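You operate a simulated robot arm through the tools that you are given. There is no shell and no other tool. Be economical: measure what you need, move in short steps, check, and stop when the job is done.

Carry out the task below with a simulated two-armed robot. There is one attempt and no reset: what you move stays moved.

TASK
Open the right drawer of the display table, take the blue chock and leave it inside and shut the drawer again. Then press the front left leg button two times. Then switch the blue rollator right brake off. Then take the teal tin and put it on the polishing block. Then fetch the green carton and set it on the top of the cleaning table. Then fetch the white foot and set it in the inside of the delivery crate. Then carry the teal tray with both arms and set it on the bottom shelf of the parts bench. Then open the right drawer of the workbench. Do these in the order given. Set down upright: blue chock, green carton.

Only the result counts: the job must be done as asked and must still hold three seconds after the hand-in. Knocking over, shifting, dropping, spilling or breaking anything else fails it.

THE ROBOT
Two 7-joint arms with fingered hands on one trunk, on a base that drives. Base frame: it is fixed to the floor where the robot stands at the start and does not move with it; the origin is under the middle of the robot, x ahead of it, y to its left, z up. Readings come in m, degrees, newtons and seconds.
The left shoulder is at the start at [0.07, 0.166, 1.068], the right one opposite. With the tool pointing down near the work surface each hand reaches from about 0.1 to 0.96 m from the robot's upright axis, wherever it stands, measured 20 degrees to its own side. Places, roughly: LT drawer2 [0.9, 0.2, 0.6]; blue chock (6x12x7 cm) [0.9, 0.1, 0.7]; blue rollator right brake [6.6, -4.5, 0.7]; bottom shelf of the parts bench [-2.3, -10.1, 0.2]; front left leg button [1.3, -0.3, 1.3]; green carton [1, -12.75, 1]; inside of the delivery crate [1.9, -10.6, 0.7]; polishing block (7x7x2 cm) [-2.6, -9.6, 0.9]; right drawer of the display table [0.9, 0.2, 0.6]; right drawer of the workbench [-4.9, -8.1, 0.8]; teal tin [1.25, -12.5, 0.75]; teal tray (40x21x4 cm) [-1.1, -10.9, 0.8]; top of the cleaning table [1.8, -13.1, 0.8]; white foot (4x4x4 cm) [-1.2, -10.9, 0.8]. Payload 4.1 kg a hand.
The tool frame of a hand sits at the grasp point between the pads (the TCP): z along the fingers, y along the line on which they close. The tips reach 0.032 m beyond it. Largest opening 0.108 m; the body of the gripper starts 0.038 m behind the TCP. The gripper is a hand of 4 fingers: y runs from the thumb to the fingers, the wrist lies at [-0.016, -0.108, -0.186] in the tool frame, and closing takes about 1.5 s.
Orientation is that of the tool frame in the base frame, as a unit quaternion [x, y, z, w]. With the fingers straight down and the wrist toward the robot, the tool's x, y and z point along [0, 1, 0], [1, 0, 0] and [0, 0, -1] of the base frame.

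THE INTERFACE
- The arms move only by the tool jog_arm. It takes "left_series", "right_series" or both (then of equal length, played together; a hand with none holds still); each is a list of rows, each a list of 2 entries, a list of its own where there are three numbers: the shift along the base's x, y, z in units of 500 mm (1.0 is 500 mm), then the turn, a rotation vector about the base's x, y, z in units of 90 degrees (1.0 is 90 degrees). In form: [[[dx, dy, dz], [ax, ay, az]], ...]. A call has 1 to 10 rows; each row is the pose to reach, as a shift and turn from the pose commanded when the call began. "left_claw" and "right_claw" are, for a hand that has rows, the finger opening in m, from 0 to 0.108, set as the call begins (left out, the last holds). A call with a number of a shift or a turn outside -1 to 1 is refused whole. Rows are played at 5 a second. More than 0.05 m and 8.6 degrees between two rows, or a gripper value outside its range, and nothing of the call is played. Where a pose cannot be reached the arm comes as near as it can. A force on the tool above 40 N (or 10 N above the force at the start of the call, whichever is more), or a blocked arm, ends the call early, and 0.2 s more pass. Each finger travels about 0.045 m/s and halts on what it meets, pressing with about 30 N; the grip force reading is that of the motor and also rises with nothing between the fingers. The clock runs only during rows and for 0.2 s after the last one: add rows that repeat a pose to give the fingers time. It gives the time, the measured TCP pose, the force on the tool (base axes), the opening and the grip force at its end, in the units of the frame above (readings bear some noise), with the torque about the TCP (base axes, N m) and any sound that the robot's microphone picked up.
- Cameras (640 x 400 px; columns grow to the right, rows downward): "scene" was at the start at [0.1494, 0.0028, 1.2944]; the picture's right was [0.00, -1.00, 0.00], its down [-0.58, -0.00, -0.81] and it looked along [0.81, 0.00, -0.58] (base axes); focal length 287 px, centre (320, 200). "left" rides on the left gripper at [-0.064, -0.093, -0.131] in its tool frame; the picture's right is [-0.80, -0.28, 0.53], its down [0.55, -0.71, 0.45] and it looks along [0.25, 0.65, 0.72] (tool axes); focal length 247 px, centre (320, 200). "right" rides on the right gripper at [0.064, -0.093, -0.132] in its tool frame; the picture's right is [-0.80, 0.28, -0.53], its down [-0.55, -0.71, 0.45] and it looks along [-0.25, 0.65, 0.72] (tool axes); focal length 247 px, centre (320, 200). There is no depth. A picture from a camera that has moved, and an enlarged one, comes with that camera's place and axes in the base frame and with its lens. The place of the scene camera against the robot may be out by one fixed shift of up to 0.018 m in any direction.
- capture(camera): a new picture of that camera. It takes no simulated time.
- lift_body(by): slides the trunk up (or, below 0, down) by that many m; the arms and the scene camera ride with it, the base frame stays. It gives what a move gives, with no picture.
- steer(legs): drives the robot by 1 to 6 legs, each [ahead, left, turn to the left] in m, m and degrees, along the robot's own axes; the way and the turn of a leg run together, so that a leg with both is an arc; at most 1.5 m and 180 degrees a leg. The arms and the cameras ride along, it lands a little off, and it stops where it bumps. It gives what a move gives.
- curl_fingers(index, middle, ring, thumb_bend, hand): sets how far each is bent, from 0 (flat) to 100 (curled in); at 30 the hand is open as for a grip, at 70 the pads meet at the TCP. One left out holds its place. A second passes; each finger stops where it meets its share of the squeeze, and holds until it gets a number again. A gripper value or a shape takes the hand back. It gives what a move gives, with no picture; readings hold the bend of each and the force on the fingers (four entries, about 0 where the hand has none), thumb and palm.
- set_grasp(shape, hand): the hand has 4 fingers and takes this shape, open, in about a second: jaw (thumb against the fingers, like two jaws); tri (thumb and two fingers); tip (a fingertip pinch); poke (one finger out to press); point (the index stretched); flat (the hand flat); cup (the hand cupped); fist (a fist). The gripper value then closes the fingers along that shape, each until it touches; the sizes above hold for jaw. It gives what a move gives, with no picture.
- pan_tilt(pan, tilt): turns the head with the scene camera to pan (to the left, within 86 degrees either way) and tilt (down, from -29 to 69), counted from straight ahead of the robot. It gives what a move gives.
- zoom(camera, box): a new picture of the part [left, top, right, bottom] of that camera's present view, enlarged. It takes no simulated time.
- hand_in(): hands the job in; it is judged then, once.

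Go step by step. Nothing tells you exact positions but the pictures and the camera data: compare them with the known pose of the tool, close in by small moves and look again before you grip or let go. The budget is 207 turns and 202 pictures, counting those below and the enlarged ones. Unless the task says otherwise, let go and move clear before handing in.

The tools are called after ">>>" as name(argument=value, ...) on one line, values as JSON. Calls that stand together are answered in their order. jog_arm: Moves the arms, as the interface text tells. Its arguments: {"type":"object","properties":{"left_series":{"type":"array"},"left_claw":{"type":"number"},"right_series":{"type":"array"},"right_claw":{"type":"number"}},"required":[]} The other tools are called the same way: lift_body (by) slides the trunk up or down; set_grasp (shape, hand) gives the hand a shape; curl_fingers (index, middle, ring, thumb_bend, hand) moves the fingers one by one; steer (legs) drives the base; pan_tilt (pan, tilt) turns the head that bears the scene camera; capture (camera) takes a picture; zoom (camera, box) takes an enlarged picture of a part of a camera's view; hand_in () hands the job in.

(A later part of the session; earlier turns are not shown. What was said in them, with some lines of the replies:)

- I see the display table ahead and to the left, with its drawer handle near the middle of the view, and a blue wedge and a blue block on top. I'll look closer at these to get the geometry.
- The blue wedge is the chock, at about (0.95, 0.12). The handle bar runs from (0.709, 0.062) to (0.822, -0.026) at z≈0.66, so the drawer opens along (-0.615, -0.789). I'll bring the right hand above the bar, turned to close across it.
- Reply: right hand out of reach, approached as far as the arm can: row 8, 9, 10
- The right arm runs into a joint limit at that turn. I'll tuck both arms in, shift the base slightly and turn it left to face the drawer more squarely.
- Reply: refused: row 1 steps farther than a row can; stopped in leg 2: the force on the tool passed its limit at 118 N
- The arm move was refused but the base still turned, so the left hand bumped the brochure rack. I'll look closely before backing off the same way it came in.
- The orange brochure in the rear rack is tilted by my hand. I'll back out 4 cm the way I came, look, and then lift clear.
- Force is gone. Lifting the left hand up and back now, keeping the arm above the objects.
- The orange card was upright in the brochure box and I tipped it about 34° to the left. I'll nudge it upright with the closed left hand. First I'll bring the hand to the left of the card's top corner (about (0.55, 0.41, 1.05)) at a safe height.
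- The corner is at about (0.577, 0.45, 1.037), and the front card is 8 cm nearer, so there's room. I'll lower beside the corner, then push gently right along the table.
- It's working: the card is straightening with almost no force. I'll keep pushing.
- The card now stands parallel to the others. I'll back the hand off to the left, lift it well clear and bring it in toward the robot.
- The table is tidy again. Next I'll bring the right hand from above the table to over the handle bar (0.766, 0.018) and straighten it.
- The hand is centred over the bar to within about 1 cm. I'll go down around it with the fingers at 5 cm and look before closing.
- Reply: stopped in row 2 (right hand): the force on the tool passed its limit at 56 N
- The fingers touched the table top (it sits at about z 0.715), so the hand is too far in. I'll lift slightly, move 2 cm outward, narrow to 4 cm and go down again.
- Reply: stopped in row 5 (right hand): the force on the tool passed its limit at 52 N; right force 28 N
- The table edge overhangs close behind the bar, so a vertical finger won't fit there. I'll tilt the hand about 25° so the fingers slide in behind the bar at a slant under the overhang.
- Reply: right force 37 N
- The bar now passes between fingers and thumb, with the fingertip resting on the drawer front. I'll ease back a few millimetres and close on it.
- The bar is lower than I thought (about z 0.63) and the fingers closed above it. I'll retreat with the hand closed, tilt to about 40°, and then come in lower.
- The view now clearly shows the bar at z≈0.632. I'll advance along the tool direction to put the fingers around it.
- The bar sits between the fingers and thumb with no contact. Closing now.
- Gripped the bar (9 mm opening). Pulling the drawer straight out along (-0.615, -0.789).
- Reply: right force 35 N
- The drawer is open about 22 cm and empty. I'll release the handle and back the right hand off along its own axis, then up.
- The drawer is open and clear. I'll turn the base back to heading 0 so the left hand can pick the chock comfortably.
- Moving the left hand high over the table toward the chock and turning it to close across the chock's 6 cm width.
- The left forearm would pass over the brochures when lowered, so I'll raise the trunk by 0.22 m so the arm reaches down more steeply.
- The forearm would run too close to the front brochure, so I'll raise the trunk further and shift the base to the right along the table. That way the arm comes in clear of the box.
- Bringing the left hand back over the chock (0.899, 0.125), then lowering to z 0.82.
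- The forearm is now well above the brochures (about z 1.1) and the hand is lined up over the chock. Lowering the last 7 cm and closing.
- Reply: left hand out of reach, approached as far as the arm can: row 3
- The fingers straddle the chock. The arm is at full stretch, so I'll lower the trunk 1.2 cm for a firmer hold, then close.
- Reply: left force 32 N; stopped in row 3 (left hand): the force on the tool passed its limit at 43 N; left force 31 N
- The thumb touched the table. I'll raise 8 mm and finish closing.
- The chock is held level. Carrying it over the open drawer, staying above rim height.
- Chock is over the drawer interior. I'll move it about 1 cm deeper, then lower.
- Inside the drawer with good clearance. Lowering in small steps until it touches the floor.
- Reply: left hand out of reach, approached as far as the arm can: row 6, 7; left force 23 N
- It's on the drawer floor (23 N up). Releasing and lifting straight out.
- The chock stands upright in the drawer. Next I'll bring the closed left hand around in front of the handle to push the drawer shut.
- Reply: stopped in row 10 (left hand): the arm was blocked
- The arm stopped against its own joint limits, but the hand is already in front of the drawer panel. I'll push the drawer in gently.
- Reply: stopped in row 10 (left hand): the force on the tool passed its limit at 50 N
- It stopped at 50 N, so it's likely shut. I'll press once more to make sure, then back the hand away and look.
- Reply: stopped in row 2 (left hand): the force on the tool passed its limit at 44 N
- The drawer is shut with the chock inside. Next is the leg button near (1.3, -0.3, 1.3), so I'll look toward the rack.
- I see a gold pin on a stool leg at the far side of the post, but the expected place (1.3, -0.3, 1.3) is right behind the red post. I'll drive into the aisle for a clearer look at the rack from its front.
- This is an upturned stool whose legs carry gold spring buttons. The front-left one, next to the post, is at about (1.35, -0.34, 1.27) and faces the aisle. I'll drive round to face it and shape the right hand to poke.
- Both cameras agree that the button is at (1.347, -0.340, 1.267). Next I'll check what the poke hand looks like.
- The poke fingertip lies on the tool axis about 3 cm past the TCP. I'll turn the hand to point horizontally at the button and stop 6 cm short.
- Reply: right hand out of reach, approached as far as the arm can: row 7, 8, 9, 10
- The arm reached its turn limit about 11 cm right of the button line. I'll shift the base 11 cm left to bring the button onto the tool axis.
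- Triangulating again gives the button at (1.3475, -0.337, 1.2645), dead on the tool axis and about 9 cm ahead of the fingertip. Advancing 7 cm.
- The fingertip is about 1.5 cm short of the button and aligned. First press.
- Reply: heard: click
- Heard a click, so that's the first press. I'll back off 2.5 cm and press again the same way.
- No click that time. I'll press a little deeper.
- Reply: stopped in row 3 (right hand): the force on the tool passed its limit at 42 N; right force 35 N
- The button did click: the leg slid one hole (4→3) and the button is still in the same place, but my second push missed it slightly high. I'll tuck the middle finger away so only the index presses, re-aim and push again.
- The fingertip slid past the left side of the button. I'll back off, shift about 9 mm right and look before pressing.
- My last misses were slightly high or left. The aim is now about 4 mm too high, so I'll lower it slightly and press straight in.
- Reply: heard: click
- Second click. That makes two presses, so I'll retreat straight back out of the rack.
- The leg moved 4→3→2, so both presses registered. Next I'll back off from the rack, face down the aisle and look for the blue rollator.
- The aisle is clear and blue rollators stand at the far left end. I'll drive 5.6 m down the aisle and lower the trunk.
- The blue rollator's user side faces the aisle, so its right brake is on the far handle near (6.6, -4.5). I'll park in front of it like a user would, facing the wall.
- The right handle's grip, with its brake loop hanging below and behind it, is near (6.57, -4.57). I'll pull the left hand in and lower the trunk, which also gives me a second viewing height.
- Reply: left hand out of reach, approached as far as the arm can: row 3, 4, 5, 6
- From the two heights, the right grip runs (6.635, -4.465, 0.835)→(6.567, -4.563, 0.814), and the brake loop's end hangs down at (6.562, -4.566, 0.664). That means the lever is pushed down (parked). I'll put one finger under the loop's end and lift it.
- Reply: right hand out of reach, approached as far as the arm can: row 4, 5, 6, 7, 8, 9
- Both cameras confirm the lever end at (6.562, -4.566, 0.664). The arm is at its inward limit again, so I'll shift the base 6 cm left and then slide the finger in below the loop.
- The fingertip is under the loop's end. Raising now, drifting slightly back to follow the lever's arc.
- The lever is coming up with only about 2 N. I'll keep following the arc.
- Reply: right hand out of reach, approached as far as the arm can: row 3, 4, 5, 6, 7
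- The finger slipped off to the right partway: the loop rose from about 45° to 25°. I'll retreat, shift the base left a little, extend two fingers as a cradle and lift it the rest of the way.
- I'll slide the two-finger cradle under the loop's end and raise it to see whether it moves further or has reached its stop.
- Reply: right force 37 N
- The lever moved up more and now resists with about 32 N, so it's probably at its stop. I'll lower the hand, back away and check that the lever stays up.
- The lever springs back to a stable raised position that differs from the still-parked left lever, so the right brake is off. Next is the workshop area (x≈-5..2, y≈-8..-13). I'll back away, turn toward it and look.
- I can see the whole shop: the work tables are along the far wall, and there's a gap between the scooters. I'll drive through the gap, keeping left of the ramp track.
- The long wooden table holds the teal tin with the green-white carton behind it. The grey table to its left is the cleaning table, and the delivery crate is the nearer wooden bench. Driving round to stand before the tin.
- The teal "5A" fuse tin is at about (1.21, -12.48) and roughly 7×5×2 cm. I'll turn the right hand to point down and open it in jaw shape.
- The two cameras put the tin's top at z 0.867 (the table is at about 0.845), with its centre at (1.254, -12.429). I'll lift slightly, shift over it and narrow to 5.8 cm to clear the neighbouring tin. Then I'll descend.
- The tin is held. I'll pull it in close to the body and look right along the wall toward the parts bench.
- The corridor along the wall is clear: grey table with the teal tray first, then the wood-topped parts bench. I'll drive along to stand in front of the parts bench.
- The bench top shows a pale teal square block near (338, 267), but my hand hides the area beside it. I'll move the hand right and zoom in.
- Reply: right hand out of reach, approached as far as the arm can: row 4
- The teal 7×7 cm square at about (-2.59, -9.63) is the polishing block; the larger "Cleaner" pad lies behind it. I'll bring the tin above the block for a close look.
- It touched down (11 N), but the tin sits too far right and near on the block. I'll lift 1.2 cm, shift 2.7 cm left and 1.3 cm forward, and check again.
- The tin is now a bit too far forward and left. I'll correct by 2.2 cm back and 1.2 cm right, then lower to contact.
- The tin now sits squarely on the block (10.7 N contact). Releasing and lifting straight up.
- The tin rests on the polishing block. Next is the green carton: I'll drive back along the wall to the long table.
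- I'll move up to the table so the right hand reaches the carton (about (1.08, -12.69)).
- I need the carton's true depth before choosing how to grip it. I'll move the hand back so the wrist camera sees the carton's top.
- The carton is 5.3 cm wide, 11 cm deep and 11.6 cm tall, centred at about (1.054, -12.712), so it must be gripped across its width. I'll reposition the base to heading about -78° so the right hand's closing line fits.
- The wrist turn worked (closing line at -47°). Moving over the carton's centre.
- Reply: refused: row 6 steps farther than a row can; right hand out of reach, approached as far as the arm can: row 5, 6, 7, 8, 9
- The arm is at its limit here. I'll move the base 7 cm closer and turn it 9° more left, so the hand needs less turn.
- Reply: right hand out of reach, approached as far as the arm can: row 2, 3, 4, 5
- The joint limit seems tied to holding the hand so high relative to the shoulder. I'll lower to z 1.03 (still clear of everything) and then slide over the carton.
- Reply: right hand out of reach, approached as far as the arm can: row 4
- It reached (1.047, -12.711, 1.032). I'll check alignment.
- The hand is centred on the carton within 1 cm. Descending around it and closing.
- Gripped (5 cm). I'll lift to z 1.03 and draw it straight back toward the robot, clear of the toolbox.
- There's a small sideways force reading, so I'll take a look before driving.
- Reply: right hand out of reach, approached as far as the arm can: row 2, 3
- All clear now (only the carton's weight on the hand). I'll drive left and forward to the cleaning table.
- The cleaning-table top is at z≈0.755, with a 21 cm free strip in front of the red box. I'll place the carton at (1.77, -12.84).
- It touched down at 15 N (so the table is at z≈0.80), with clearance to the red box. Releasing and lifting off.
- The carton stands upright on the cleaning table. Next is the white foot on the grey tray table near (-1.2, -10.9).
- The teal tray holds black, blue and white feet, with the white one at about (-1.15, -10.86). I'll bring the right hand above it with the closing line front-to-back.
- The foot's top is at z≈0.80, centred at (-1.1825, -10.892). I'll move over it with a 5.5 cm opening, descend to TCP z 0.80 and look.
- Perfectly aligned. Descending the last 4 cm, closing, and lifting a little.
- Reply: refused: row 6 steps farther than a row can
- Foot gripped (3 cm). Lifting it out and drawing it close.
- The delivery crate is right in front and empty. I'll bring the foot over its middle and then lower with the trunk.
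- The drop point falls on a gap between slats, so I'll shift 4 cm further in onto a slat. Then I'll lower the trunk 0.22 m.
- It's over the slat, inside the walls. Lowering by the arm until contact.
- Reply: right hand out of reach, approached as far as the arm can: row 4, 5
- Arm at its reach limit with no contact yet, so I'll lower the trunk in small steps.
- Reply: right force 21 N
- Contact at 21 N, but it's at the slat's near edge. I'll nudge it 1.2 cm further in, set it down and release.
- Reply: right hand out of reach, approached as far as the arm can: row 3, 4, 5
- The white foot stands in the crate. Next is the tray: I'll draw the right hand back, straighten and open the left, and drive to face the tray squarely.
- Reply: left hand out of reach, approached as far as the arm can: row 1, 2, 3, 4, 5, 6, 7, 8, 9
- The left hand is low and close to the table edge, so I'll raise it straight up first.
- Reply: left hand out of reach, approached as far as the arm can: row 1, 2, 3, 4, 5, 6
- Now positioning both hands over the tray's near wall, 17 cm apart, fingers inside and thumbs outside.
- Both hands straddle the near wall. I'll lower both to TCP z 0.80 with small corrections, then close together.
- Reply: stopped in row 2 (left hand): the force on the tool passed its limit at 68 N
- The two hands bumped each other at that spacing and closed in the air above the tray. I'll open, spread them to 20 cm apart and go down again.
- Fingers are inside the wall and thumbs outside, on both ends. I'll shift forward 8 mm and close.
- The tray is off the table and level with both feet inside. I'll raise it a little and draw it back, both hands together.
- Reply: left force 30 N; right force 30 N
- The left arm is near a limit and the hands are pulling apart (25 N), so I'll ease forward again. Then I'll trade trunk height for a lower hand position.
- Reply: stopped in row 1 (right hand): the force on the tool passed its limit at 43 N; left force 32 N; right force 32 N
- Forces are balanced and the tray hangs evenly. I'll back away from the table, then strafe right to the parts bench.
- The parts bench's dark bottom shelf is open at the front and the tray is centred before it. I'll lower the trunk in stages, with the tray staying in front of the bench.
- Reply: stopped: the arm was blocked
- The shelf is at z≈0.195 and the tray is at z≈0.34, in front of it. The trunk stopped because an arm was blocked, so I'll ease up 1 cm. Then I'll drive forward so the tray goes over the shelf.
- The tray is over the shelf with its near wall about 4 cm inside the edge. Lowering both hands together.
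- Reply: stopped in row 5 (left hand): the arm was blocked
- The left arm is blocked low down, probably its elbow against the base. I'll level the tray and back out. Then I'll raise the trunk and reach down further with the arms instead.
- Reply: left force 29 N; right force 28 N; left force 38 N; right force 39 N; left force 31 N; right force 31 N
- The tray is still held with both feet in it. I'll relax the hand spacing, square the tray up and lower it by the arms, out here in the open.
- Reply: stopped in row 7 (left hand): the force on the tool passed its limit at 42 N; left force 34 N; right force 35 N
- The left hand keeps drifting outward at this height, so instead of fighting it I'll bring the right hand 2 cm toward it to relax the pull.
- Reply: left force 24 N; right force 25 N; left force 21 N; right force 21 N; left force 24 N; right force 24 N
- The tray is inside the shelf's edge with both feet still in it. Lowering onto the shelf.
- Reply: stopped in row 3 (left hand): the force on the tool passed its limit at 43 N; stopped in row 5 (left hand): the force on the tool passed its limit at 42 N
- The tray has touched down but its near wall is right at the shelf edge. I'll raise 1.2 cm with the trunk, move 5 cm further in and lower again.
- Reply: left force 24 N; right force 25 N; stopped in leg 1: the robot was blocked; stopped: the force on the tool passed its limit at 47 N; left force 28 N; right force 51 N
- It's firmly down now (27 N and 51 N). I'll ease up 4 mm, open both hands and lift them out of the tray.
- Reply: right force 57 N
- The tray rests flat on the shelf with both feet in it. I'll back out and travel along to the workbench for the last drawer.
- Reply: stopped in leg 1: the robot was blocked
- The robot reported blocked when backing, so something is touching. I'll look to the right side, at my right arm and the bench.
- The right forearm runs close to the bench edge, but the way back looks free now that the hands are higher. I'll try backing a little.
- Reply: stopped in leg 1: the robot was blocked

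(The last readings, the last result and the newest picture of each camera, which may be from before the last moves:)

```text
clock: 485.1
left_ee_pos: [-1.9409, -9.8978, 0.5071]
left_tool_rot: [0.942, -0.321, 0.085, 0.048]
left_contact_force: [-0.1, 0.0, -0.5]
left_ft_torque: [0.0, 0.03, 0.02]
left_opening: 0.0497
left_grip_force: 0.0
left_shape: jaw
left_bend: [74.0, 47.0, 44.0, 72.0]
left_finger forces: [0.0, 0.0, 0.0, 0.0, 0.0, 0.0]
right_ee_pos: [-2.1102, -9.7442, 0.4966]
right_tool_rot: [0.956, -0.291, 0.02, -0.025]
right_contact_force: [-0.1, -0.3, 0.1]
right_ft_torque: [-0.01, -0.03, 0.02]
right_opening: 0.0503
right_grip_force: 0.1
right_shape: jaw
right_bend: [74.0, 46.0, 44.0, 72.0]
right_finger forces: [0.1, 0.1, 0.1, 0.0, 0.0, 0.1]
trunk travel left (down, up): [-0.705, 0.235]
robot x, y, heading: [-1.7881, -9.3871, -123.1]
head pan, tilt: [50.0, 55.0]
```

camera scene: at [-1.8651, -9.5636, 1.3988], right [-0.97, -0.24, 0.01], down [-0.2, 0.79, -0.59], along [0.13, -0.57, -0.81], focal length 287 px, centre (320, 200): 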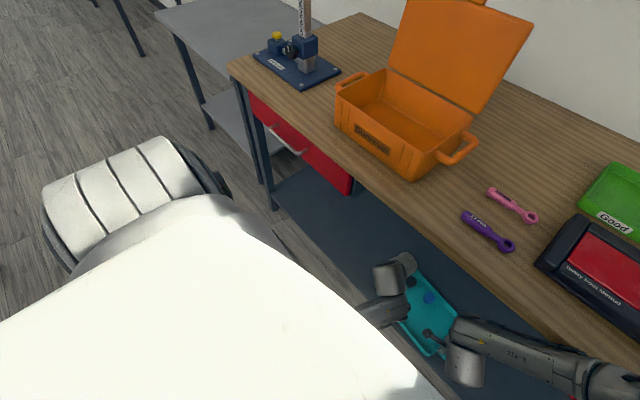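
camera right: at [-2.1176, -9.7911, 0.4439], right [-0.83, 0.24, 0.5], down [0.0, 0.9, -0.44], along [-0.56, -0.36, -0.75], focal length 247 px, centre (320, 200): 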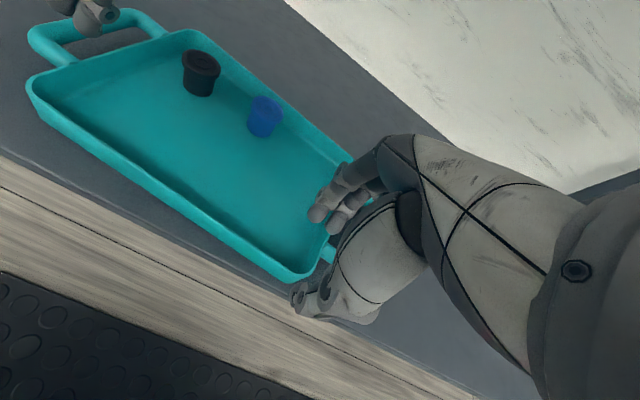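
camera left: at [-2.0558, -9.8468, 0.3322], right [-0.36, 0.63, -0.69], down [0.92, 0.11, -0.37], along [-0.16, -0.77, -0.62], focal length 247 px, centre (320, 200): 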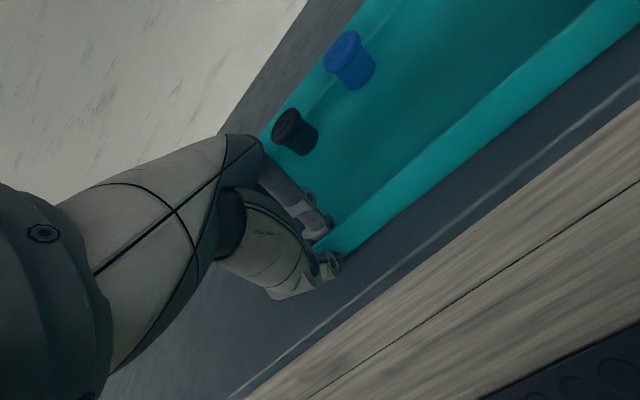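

Free now. Backing out fully and checking the bench.

>>> steer(legs=[[-0.32, 0, 0], [0, 0, -3]])

>>> pan_tilt(pan=0, tilt=40)

>>> capture(camera="scene")

```text
clock: 487.6
left_ee_pos: [-1.7929, -9.6223, 0.5049]
left_tool_rot: [0.933, -0.346, 0.083, 0.049]
left_contact_force: [-0.1, -0.8, -0.3]
left_ft_torque: [0.0, 0.01, -0.03]
left_opening: 0.0497
left_grip_force: 0.1
left_shape: jaw
left_bend: [74.0, 47.0, 44.0, 72.0]
left_finger forces: [0.0, 0.0, 0.0, 0.0, 0.0, 0.0]
right_ee_pos: [-1.9546, -9.4601, 0.496]
right_tool_rot: [0.948, -0.316, 0.02, -0.025]
right_contact_force: [-0.2, 0.1, -0.1]
right_ft_torque: [-0.04, 0.02, 0.0]
right_opening: 0.05
right_grip_force: 0.1
right_shape: jaw
right_bend: [74.0, 46.0, 44.0, 72.0]
right_finger forces: [0.2, 0.1, 0.0, 0.0, 0.0, 0.1]
trunk travel left (down, up): [-0.705, 0.235]
robot x, y, heading: [-1.6126, -9.1213, -126.4]
head pan, tilt: [50.0, 55.0]
```

```text
clock: 488.8
left_ee_pos: [-1.7941, -9.6228, 0.5049]
left_tool_rot: [0.933, -0.346, 0.082, 0.049]
left_contact_force: [0.6, 0.1, -0.2]
left_ft_torque: [-0.01, -0.04, -0.03]
left_opening: 0.0497
left_grip_force: 0.0
left_shape: jaw
left_bend: [74.0, 47.0, 44.0, 72.0]
left_finger forces: [0.0, 0.0, 0.1, 0.0, 0.0, 0.0]
right_ee_pos: [-1.9557, -9.4587, 0.4966]
right_tool_rot: [0.948, -0.317, 0.02, -0.025]
right_contact_force: [0.0, 0.1, 0.6]
right_ft_torque: [0.01, -0.01, -0.01]
right_opening: 0.0498
right_grip_force: 0.0
right_shape: jaw
right_bend: [74.0, 46.0, 44.0, 72.0]
right_finger forces: [0.1, 0.0, 0.0, 0.1, 0.0, 0.0]
trunk travel left (down, up): [-0.705, 0.235]
robot x, y, heading: [-1.612, -9.1227, -126.5]
head pan, tilt: [0.0, 40.0]
```

```text
27 pictures are left
camera scene: at [-1.6805, -9.2274, 1.4178], right [-0.81, 0.59, 0.0], down [0.38, 0.52, -0.77], along [-0.45, -0.62, -0.64], focal length 287 px, centre (320, 200)
```

scene: 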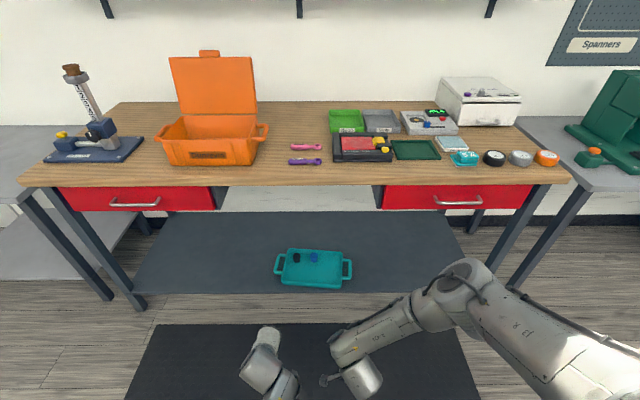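

All is well: the tray is on the shelf and the tin on its block. Next I'll strafe right to the workbench.

>>> steer(legs=[[0, -1.06, 0], [0, -1.06, 0], [0, -1.06, 0]])

>>> capture(camera="scene")

```text
clock: 499.6
left_ee_pos: [-3.5094, -8.3821, 0.5038]
left_tool_rot: [0.918, -0.384, 0.08, 0.052]
left_contact_force: [0.4, 0.2, -0.9]
left_ft_torque: [-0.01, 0.02, -0.01]
left_opening: 0.0496
left_grip_force: 0.1
left_shape: jaw
left_bend: [74.0, 47.0, 44.0, 72.0]
left_finger forces: [0.0, 0.0, 0.0, 0.0, 0.1, 0.1]
right_ee_pos: [-3.6574, -8.208, 0.4962]
right_tool_rot: [0.934, -0.356, 0.022, -0.024]
right_contact_force: [0.1, -0.1, 0.6]
right_ft_torque: [-0.03, 0.01, 0.02]
right_opening: 0.0499
right_grip_force: 0.0
right_shape: jaw
right_bend: [74.0, 46.0, 44.0, 72.0]
right_finger forces: [0.0, 0.0, 0.1, 0.0, 0.0, 0.1]
trunk travel left (down, up): [-0.705, 0.235]
robot x, y, heading: [-3.2848, -7.8992, -131.1]
head pan, tilt: [0.0, 40.0]
stopped in leg 3: the robot was blocked; the commanded pose is now the measured one
```

```text
26 pictures are left
camera scene: at [-3.3651, -7.9975, 1.4177], right [-0.75, 0.66, 0.0], down [0.42, 0.49, -0.77], along [-0.5, -0.58, -0.64], focal length 287 px, centre (320, 200)
```

scene: 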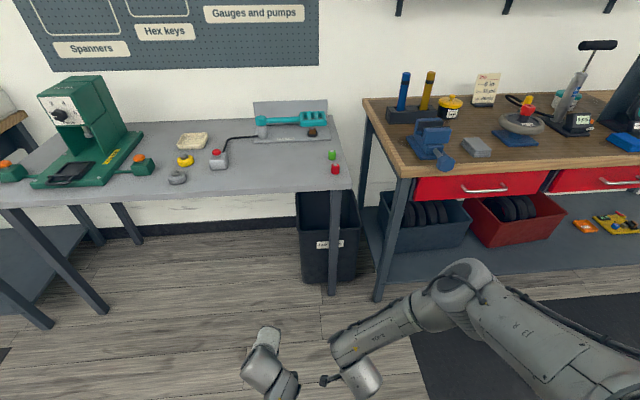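

Blocked on the right side, so I'll look that way.

>>> pan_tilt(pan=-85, tilt=38)

>>> capture(camera="scene")

```text
clock: 501.2
left_ee_pos: [-3.5094, -8.3831, 0.5058]
left_tool_rot: [0.918, -0.384, 0.081, 0.053]
left_contact_force: [-0.2, 0.2, -0.4]
left_ft_torque: [-0.01, 0.03, 0.03]
left_opening: 0.0497
left_grip_force: 0.1
left_shape: jaw
left_bend: [74.0, 47.0, 44.0, 72.0]
left_finger forces: [0.0, 0.1, 0.0, 0.0, 0.0, 0.1]
right_ee_pos: [-3.6564, -8.2089, 0.4955]
right_tool_rot: [0.934, -0.355, 0.022, -0.023]
right_contact_force: [-0.3, 0.4, -0.5]
right_ft_torque: [-0.02, 0.0, -0.01]
right_opening: 0.0499
right_grip_force: 0.0
right_shape: jaw
right_bend: [74.0, 46.0, 44.0, 72.0]
right_finger forces: [0.0, 0.0, 0.0, 0.0, 0.0, 0.0]
trunk travel left (down, up): [-0.705, 0.235]
robot x, y, heading: [-3.2887, -7.9, -131.0]
head pan, tilt: [-85.0, 38.0]
```

```text
25 pictures are left
camera scene: at [-3.3787, -7.8824, 1.4208], right [0.59, 0.81, 0.0], down [0.5, -0.36, -0.79], along [-0.64, 0.46, -0.62], focal length 287 px, centre (320, 200)
```

scene: 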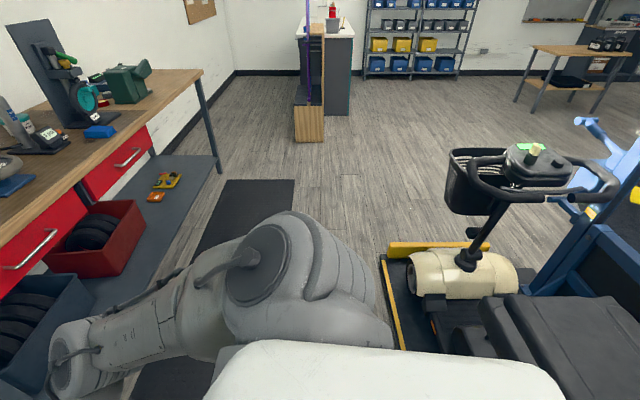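

I brushed the low scooter platform to the right-rear. I'll straighten, move 14 cm toward the bench and then strafe past it.

>>> steer(legs=[[0.14, 0.03, 0], [0, 0, 5.5], [0, -0.6, 0], [0, -0.55, 0]])

>>> pan_tilt(pan=-8, tilt=42)

>>> capture(camera="scene")

```text
clock: 508.8
left_ee_pos: [-4.462, -7.8597, 0.506]
left_tool_rot: [0.934, -0.345, 0.083, 0.049]
left_contact_force: [0.1, -1.4, -0.1]
left_ft_torque: [0.01, 0.01, 0.01]
left_opening: 0.0499
left_grip_force: 0.1
left_shape: jaw
left_bend: [74.0, 47.0, 44.0, 72.0]
left_finger forces: [0.0, 0.1, 0.0, 0.0, 0.0, 0.0]
right_ee_pos: [-4.6227, -7.696, 0.4963]
right_tool_rot: [0.949, -0.315, 0.021, -0.025]
right_contact_force: [-0.1, -0.1, -0.5]
right_ft_torque: [-0.01, -0.02, -0.01]
right_opening: 0.0499
right_grip_force: 0.0
right_shape: jaw
right_bend: [74.0, 46.0, 44.0, 72.0]
right_finger forces: [0.1, 0.1, 0.0, 0.0, 0.0, 0.1]
trunk travel left (down, up): [-0.705, 0.235]
robot x, y, heading: [-4.2828, -7.3565, -126.1]
head pan, tilt: [-85.0, 38.0]
```

```text
clock: 510.3
left_ee_pos: [-4.4612, -7.8591, 0.5065]
left_tool_rot: [0.934, -0.345, 0.083, 0.049]
left_contact_force: [0.3, 0.6, -0.7]
left_ft_torque: [0.02, 0.01, 0.01]
left_opening: 0.0498
left_grip_force: 0.0
left_shape: jaw
left_bend: [74.0, 47.0, 44.0, 72.0]
left_finger forces: [0.0, 0.0, 0.0, 0.1, 0.1, 0.0]
right_ee_pos: [-4.6234, -7.6975, 0.4965]
right_tool_rot: [0.949, -0.315, 0.02, -0.025]
right_contact_force: [0.3, -0.2, 0.3]
right_ft_torque: [0.01, -0.04, 0.0]
right_opening: 0.0502
right_grip_force: 0.1
right_shape: jaw
right_bend: [74.0, 46.0, 44.0, 72.0]
right_finger forces: [0.1, 0.0, 0.0, 0.1, 0.1, 0.1]
trunk travel left (down, up): [-0.705, 0.235]
robot x, y, heading: [-4.2819, -7.3589, -126.0]
head pan, tilt: [-8.0, 42.0]
```

```text
24 pictures are left
camera scene: at [-4.3579, -7.4552, 1.4148], right [-0.72, 0.7, 0.0], down [0.47, 0.48, -0.74], along [-0.52, -0.53, -0.67], focal length 287 px, centre (320, 200)
```

scene: 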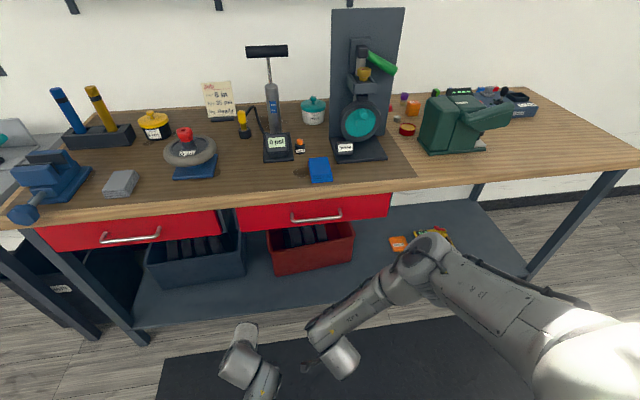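

The right drawer's handle is near (-4.795, -7.922), about 0.76 m ahead, the same geometry as the first drawer. I'll raise the right hand in front of it with the same 40° tilt.

>>> jog_arm(right_series=[[[-0.017, -0.021, 0.081], [-0.04, 0.029, 0]], [[-0.035, -0.043, 0.162], [-0.08, 0.058, 0]], [[-0.053, -0.065, 0.243], [-0.12, 0.087, 0]], [[-0.07, -0.086, 0.324], [-0.16, 0.116, 0]], [[-0.088, -0.108, 0.404], [-0.2, 0.145, 0]], [[-0.105, -0.129, 0.485], [-0.24, 0.174, 0]], [[-0.123, -0.151, 0.566], [-0.28, 0.203, 0]], [[-0.14, -0.172, 0.647], [-0.32, 0.232, 0]], [[-0.158, -0.194, 0.728], [-0.359, 0.261, 0]]], right_claw=0.045)

>>> capture(camera="right")

```text
clock: 512.3
left_ee_pos: [-4.4612, -7.8591, 0.5056]
left_tool_rot: [0.934, -0.344, 0.083, 0.049]
left_contact_force: [-0.3, -0.9, 0.7]
left_ft_torque: [-0.03, 0.0, 0.0]
left_opening: 0.0497
left_grip_force: 0.1
left_shape: jaw
left_bend: [74.0, 47.0, 44.0, 72.0]
left_finger forces: [0.0, 0.1, 0.0, 0.1, 0.1, 0.0]
right_ee_pos: [-4.7026, -7.7932, 0.862]
right_tool_rot: [0.902, -0.296, -0.084, 0.302]
right_contact_force: [-0.9, 0.8, -0.7]
right_ft_torque: [0.01, 0.02, 0.04]
right_opening: 0.0451
right_grip_force: 0.0
right_shape: jaw
right_bend: [74.0, 48.0, 46.0, 73.0]
right_finger forces: [0.0, 0.1, 0.0, 0.0, 0.0, 0.1]
trunk travel left (down, up): [-0.705, 0.235]
robot x, y, heading: [-4.2773, -7.3526, -126.1]
head pan, tilt: [-8.0, 42.0]
```

```text
23 pictures are left
camera right: at [-4.5623, -7.7069, 0.9143], right [-0.61, 0.55, 0.57], down [-0.25, 0.55, -0.79], along [-0.75, -0.63, -0.2], focal length 247 px, centre (320, 200)
```

right: 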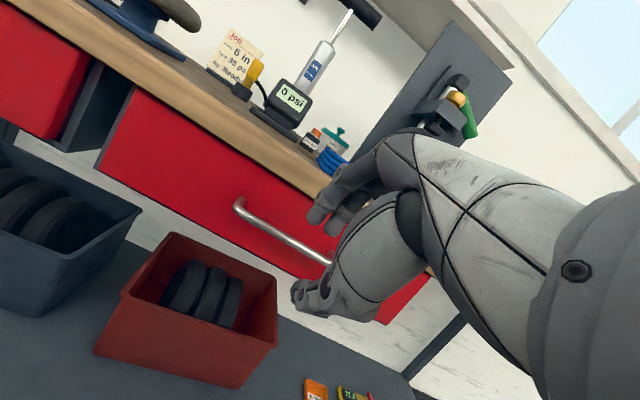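

Triangulated: the bar's middle is at (-4.778, -7.898, 0.796). I'll advance along the slanted approach so the fingers go over the bar and the thumb under it.

>>> jog_arm(right_series=[[[-0.038, -0.054, 0.002], [0, 0, 0]], [[-0.077, -0.108, 0.002], [0, 0, 0]], [[-0.097, -0.135, -0.04], [0, 0, 0]], [[-0.117, -0.162, -0.08], [0, 0, 0]], [[-0.137, -0.19, -0.12], [0, 0, 0]]])

>>> zoom(camera="right", box=[180, 150, 460, 400])

```text
clock: 513.5
left_ee_pos: [-4.4612, -7.8586, 0.5068]
left_tool_rot: [0.934, -0.344, 0.082, 0.05]
left_contact_force: [0.1, 0.2, 0.2]
left_ft_torque: [0.0, 0.01, 0.01]
left_opening: 0.0498
left_grip_force: 0.0
left_shape: jaw
left_bend: [74.0, 47.0, 44.0, 72.0]
left_finger forces: [0.1, 0.0, 0.0, 0.0, 0.0, 0.0]
right_ee_pos: [-4.7689, -7.8898, 0.8013]
right_tool_rot: [0.903, -0.295, -0.084, 0.302]
right_contact_force: [3.7, 2.8, -1.1]
right_ft_torque: [-0.1, 0.05, -0.08]
right_opening: 0.0438
right_grip_force: 0.0
right_shape: jaw
right_bend: [74.0, 51.0, 46.0, 73.0]
right_finger forces: [0.0, 4.9, 0.0, 0.0, 0.0, 0.1]
trunk travel left (down, up): [-0.705, 0.235]
robot x, y, heading: [-4.2786, -7.3556, -126.1]
head pan, tilt: [-8.0, 42.0]
```

```text
1.60 times, centred on (320, 275) of right
camera zoom: at [-4.6291, -7.8017, 0.8543], right [-0.61, 0.55, 0.57], down [-0.25, 0.55, -0.79], along [-0.75, -0.63, -0.2], focal length 395 px, centre (320, 80)
```

zoom: 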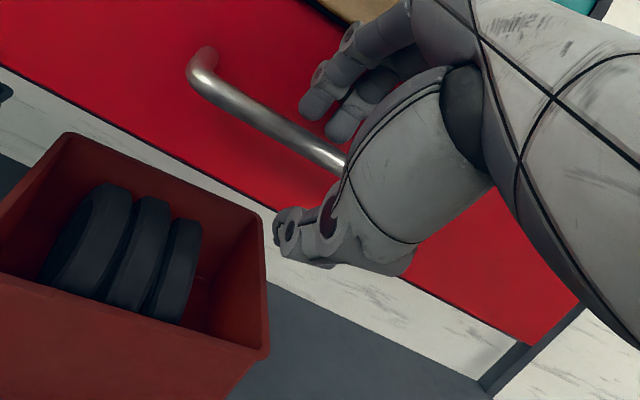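

The bar is between the fingers (above) and thumb (below), just like the first drawer. Closing.

>>> jog_arm(right_series=[[[0.006, 0.008, 0], [0, 0, 0]], [[0.006, 0.008, 0], [0, 0, 0]], [[0.006, 0.008, 0], [0, 0, 0]], [[0.006, 0.008, 0], [0, 0, 0]], [[0.006, 0.008, 0], [0, 0, 0]], [[0.006, 0.008, 0], [0, 0, 0]]], right_claw=0.0)

```text
clock: 514.9
left_ee_pos: [-4.462, -7.8592, 0.5043]
left_tool_rot: [0.934, -0.344, 0.083, 0.05]
left_contact_force: [0.1, -0.9, -0.4]
left_ft_torque: [0.04, 0.04, -0.02]
left_opening: 0.0495
left_grip_force: 0.1
left_shape: jaw
left_bend: [74.0, 47.0, 44.0, 72.0]
left_finger forces: [0.0, 0.0, 0.0, 0.1, 0.0, 0.1]
right_ee_pos: [-4.7673, -7.8862, 0.8009]
right_tool_rot: [0.903, -0.296, -0.084, 0.301]
right_contact_force: [-1.7, 0.3, -4.1]
right_ft_torque: [0.11, 0.04, 0.07]
right_opening: 0.0073
right_grip_force: 29.6
right_shape: jaw
right_bend: [73.0, 54.0, 53.0, 49.0]
right_finger forces: [16.2, 5.9, 3.7, 0.1, 27.6, 0.0]
trunk travel left (down, up): [-0.705, 0.235]
robot x, y, heading: [-4.2835, -7.3555, -126.1]
head pan, tilt: [-8.0, 42.0]
```

Gripped (7 mm). Pulling the drawer straight out about 22 cm.

>>> jog_arm(right_series=[[[0.034, 0.045, 0], [0, 0, 0]], [[0.067, 0.09, 0], [0, 0, 0]], [[0.1, 0.135, 0], [0, 0, 0]], [[0.134, 0.18, 0], [0, 0, 0]], [[0.168, 0.225, 0], [0, 0, 0]], [[0.2, 0.27, 0], [0, 0, 0]], [[0.234, 0.315, 0], [0, 0, 0]], [[0.264, 0.355, 0], [0, 0, 0]]])

>>> capture(camera="scene")

```text
clock: 516.7
left_ee_pos: [-4.4639, -7.8583, 0.507]
left_tool_rot: [0.934, -0.345, 0.085, 0.05]
left_contact_force: [0.3, -1.2, 0.2]
left_ft_torque: [-0.06, -0.01, -0.02]
left_opening: 0.0496
left_grip_force: 0.0
left_shape: jaw
left_bend: [74.0, 47.0, 44.0, 72.0]
left_finger forces: [0.0, 0.0, 0.0, 0.0, 0.0, 0.1]
right_ee_pos: [-4.6385, -7.7086, 0.7987]
right_tool_rot: [0.902, -0.298, -0.085, 0.3]
right_contact_force: [-24.1, 16.6, -0.1]
right_ft_torque: [0.22, 0.32, -0.59]
right_opening: 0.0081
right_grip_force: 29.8
right_shape: jaw
right_bend: [73.0, 53.0, 51.0, 49.0]
right_finger forces: [17.3, 6.9, 3.5, 0.0, 27.7, 0.0]
trunk travel left (down, up): [-0.705, 0.235]
robot x, y, heading: [-4.2819, -7.357, -126.3]
head pan, tilt: [-8.0, 42.0]
```

```text
21 pictures are left
camera scene: at [-4.3611, -7.4521, 1.4146], right [-0.72, 0.7, 0.0], down [0.47, 0.48, -0.74], along [-0.52, -0.53, -0.67], focal length 287 px, centre (320, 200)
```

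scene: 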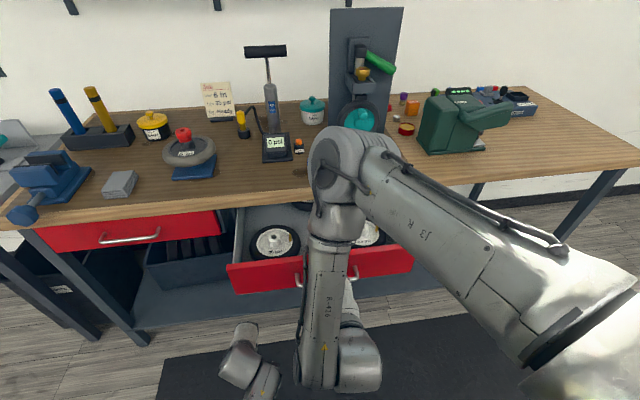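

The drawer is open about 22 cm with wheels visible inside. I'll release the handle and back the hand off along its own axis.

>>> jog_arm(right_series=[[[0, 0, 0], [0, 0, 0]], [[0, 0, 0], [0, 0, 0]], [[0, 0, 0], [0, 0, 0]], [[0, 0, 0], [0, 0, 0]], [[0.024, 0.034, 0.055], [0, 0, 0]], [[0.048, 0.068, 0.11], [0, 0, 0]], [[0.065, 0.09, 0.17], [0, 0, 0]]], right_claw=0.06)

>>> steer(legs=[[-0.08, 0, 0]])

>>> capture(camera="scene")

```text
clock: 518.3
left_ee_pos: [-4.4606, -7.8601, 0.5063]
left_tool_rot: [0.934, -0.345, 0.083, 0.049]
left_contact_force: [0.5, -0.8, -0.7]
left_ft_torque: [0.04, -0.01, 0.02]
left_opening: 0.0497
left_grip_force: 0.0
left_shape: jaw
left_bend: [74.0, 47.0, 44.0, 72.0]
left_finger forces: [0.0, 0.0, 0.1, 0.0, 0.0, 0.0]
right_ee_pos: [-4.6012, -7.6637, 0.8826]
right_tool_rot: [0.902, -0.296, -0.084, 0.302]
right_contact_force: [0.5, 0.4, 0.6]
right_ft_torque: [-0.01, 0.01, 0.01]
right_opening: 0.0596
right_grip_force: 0.2
right_shape: jaw
right_bend: [74.0, 43.0, 40.0, 69.0]
right_finger forces: [0.0, 0.0, 0.0, 0.0, 0.0, 0.0]
trunk travel left (down, up): [-0.705, 0.235]
robot x, y, heading: [-4.2826, -7.3568, -126.2]
head pan, tilt: [-8.0, 42.0]
```

```text
clock: 519.3
left_ee_pos: [-4.4161, -7.7962, 0.5059]
left_tool_rot: [0.934, -0.345, 0.082, 0.05]
left_contact_force: [-0.9, 0.3, -0.2]
left_ft_torque: [-0.01, 0.0, -0.02]
left_opening: 0.0496
left_grip_force: 0.1
left_shape: jaw
left_bend: [74.0, 47.0, 44.0, 72.0]
left_finger forces: [0.0, 0.0, 0.0, 0.0, 0.1, 0.0]
right_ee_pos: [-4.5558, -7.6006, 0.883]
right_tool_rot: [0.903, -0.296, -0.083, 0.302]
right_contact_force: [0.5, -0.3, -0.4]
right_ft_torque: [0.01, -0.04, -0.01]
right_opening: 0.06
right_grip_force: 0.0
right_shape: jaw
right_bend: [74.0, 43.0, 40.0, 69.0]
right_finger forces: [0.0, 0.0, 0.0, 0.1, 0.0, 0.1]
trunk travel left (down, up): [-0.705, 0.235]
robot x, y, heading: [-4.2354, -7.2903, -126.3]
head pan, tilt: [-8.0, 42.0]
```

```text
20 pictures are left
camera scene: at [-4.3108, -7.3906, 1.415], right [-0.72, 0.7, 0.0], down [0.47, 0.48, -0.74], along [-0.52, -0.53, -0.67], focal length 287 px, centre (320, 200)
```

scene: 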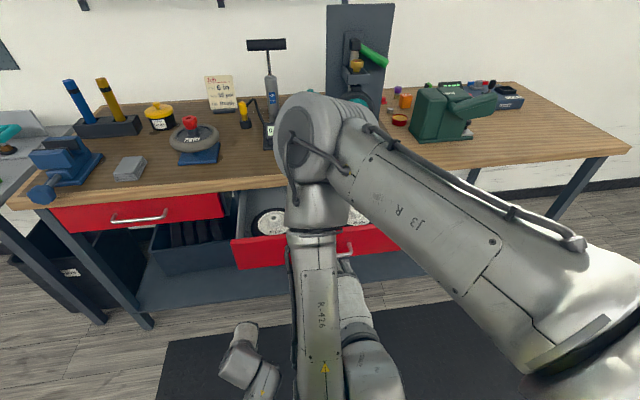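

The drawer is open and holding. To be sure it counts as open, I'll regrip the handle from here and pull it further.

>>> jog_arm(right_series=[[[-0.037, -0.046, -0.013], [0, 0, 0]], [[-0.075, -0.091, -0.027], [0, 0, 0]], [[-0.112, -0.137, -0.04], [0, 0, 0]], [[-0.13, -0.163, -0.083], [0, 0, 0]], [[-0.147, -0.19, -0.126], [0, 0, 0]], [[-0.165, -0.216, -0.169], [0, 0, 0]]], right_claw=0.05)

>>> zoom(camera="right", box=[180, 150, 460, 400])

```text
clock: 520.7
left_ee_pos: [-4.4177, -7.7953, 0.5049]
left_tool_rot: [0.933, -0.346, 0.083, 0.049]
left_contact_force: [-0.4, 1.0, -0.3]
left_ft_torque: [0.0, 0.03, -0.03]
left_opening: 0.0495
left_grip_force: 0.0
left_shape: jaw
left_bend: [74.0, 47.0, 44.0, 72.0]
left_finger forces: [0.1, 0.1, 0.0, 0.0, 0.1, 0.1]
right_ee_pos: [-4.6418, -7.7092, 0.7967]
right_tool_rot: [0.902, -0.297, -0.084, 0.301]
right_contact_force: [0.8, 0.2, -0.8]
right_ft_torque: [0.05, 0.05, 0.02]
right_opening: 0.0504
right_grip_force: 0.1
right_shape: jaw
right_bend: [74.0, 46.0, 44.0, 72.0]
right_finger forces: [0.1, 0.0, 0.0, 0.0, 0.0, 0.0]
trunk travel left (down, up): [-0.705, 0.235]
robot x, y, heading: [-4.2311, -7.2956, -126.4]
head pan, tilt: [-8.0, 42.0]
```

```text
1.60 times, centred on (320, 275) of right
camera zoom: at [-4.501, -7.6225, 0.85], right [-0.61, 0.55, 0.57], down [-0.25, 0.55, -0.79], along [-0.75, -0.63, -0.2], focal length 395 px, centre (320, 80)
```

zoom: 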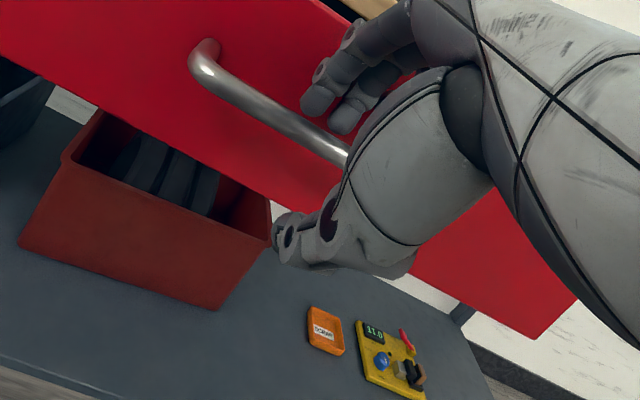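

The bar is between fingers and thumb again. I'll close, then pull a further 14 cm in a separate step.

>>> jog_arm(right_series=[[[0, 0, 0], [0, 0, 0]], [[0, 0, 0], [0, 0, 0]], [[0, 0, 0], [0, 0, 0]], [[0, 0, 0], [0, 0, 0]], [[0, 0, 0], [0, 0, 0]], [[0, 0, 0], [0, 0, 0]]], right_claw=0.0)

>>> jog_arm(right_series=[[[0.03, 0.04, 0], [0, 0, 0]], [[0.06, 0.08, 0], [0, 0, 0]], [[0.09, 0.12, 0], [0, 0, 0]], [[0.12, 0.16, 0], [0, 0, 0]], [[0.15, 0.2, 0], [0, 0, 0]], [[0.17, 0.226, 0], [0, 0, 0]]])

>>> capture(camera="scene")

```text
clock: 522.1
left_ee_pos: [-4.4169, -7.797, 0.5056]
left_tool_rot: [0.933, -0.346, 0.083, 0.049]
left_contact_force: [0.9, 0.2, -0.3]
left_ft_torque: [0.03, 0.01, 0.0]
left_opening: 0.0499
left_grip_force: 0.0
left_shape: jaw
left_bend: [74.0, 47.0, 44.0, 72.0]
left_finger forces: [0.0, 0.0, 0.2, 0.1, 0.1, 0.1]
right_ee_pos: [-4.6419, -7.7091, 0.7975]
right_tool_rot: [0.902, -0.297, -0.084, 0.301]
right_contact_force: [-2.7, -0.8, -5.9]
right_ft_torque: [0.14, 0.07, 0.1]
right_opening: 0.0059
right_grip_force: 29.8
right_shape: jaw
right_bend: [74.0, 56.0, 53.0, 51.0]
right_finger forces: [14.1, 7.3, 3.6, 0.0, 27.7, 0.0]
trunk travel left (down, up): [-0.705, 0.235]
robot x, y, heading: [-4.2362, -7.2932, -126.0]
head pan, tilt: [-8.0, 42.0]
```

```text
clock: 523.5
left_ee_pos: [-4.417, -7.7958, 0.5067]
left_tool_rot: [0.933, -0.345, 0.085, 0.05]
left_contact_force: [0.1, -0.5, 1.0]
left_ft_torque: [-0.01, 0.01, -0.02]
left_opening: 0.0496
left_grip_force: 0.0
left_shape: jaw
left_bend: [74.0, 47.0, 44.0, 72.0]
left_finger forces: [0.0, 0.0, 0.0, 0.1, 0.0, 0.0]
right_ee_pos: [-4.5577, -7.5969, 0.7972]
right_tool_rot: [0.902, -0.298, -0.085, 0.301]
right_contact_force: [-22.0, 15.0, -3.3]
right_ft_torque: [0.26, 0.3, -0.44]
right_opening: 0.0061
right_grip_force: 30.2
right_shape: jaw
right_bend: [74.0, 56.0, 53.0, 51.0]
right_finger forces: [14.2, 7.1, 3.6, 0.0, 27.3, 0.0]
trunk travel left (down, up): [-0.705, 0.235]
robot x, y, heading: [-4.2364, -7.2937, -126.4]
head pan, tilt: [-8.0, 42.0]
```

```text
18 pictures are left
camera scene: at [-4.3152, -7.3897, 1.4148], right [-0.72, 0.7, 0.0], down [0.47, 0.48, -0.74], along [-0.52, -0.53, -0.67], focal length 287 px, centre (320, 200)
```

scene: 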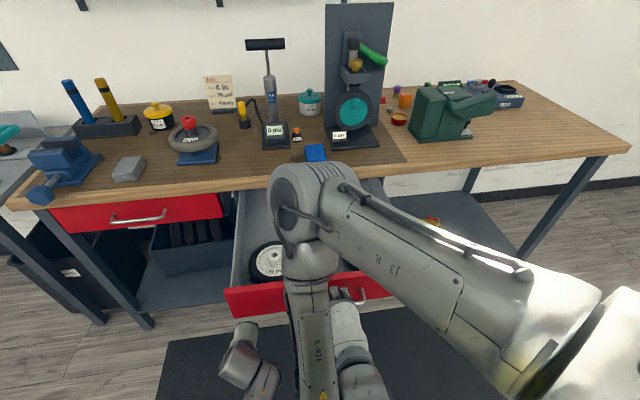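

The drawer is now open about 36 cm. Releasing the handle and moving the hand clear.

>>> jog_arm(right_series=[[[0, 0, 0], [0, 0, 0]], [[0, 0, 0], [0, 0, 0]], [[0, 0, 0], [0, 0, 0]], [[0, 0, 0], [0, 0, 0]], [[0.02, 0.03, 0.05], [0, 0, 0]], [[0.04, 0.06, 0.1], [0, 0, 0]], [[0.05, 0.075, 0.17], [0, 0, 0]], [[0.05, 0.075, 0.24], [0, 0, 0]]], right_claw=0.06)

>>> capture(camera="scene")

```text
clock: 525.3
left_ee_pos: [-4.4156, -7.7962, 0.5063]
left_tool_rot: [0.934, -0.345, 0.083, 0.05]
left_contact_force: [0.0, 0.2, 0.3]
left_ft_torque: [0.01, -0.01, 0.0]
left_opening: 0.0496
left_grip_force: 0.0
left_shape: jaw
left_bend: [74.0, 47.0, 44.0, 72.0]
left_finger forces: [0.0, 0.0, 0.0, 0.1, 0.0, 0.0]
right_ee_pos: [-4.5274, -7.5569, 0.9147]
right_tool_rot: [0.902, -0.302, -0.083, 0.296]
right_contact_force: [-1.0, -0.5, 0.2]
right_ft_torque: [0.03, 0.0, 0.0]
right_opening: 0.0598
right_grip_force: 0.1
right_shape: jaw
right_bend: [74.0, 43.0, 40.0, 69.0]
right_finger forces: [0.0, 0.1, 0.0, 0.0, 0.1, 0.1]
trunk travel left (down, up): [-0.705, 0.235]
robot x, y, heading: [-4.2342, -7.2904, -126.1]
head pan, tilt: [-8.0, 42.0]
```

```text
17 pictures are left
camera scene: at [-4.3117, -7.3918, 1.4148], right [-0.72, 0.7, 0.0], down [0.47, 0.48, -0.74], along [-0.52, -0.53, -0.67], focal length 287 px, centre (320, 200)
```

scene: 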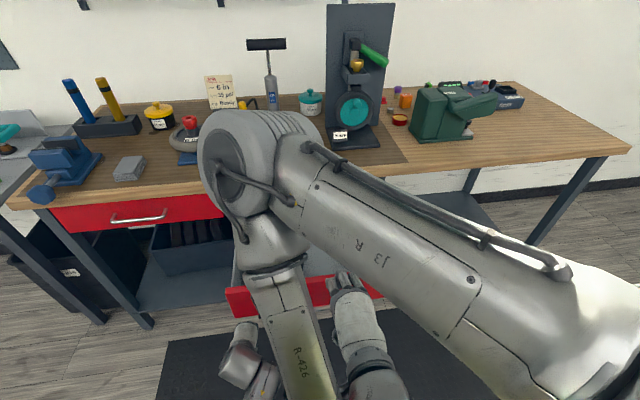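

The drawer stays open and both hands are clear and empty. All the steps were done in order, so I'm handing in.

>>> hand_in()

```text
The job is handed in.
```

I did all eight steps in order and handed the job in with both hands clear; the verdict did not come back to me.

- **Chock:** it stands upright in the display table's right drawer, and that drawer is shut.
- **Leg button:** two presses clicked, and the leg moved from hole 4 to 3 to 2. A push that missed in between gave no click.
- **Right brake:** the lever now rests in a stable raised position, which I took as off. I heard no click.
- **Teal tin:** it sits on the polishing block.
- **Green carton:** it stands upright on the cleaning table.
- **White foot:** it stands on a slat inside the delivery crate.
- **Teal tray:** it is on the parts bench's bottom shelf with the black and blue feet still in it. One front corner is only about 2 cm inside the edge.
- **Workbench right drawer:** it is open about 36 cm.

I bumped other things along the way, any of which could count against the result:
- **Brochure:** early on I tipped a brochure in the display table rack, then pushed it upright again.
- **Items near the carton:** the carton briefly touched something on the long table as I drew it back. Nothing looked moved.
- **Parts bench:** the robot stuck against it until I freed it. The bench and its contents looked fine afterwards.
- **Scooter platform:** the base brushed the low platform near the workbench. I did not check whether it shifted.
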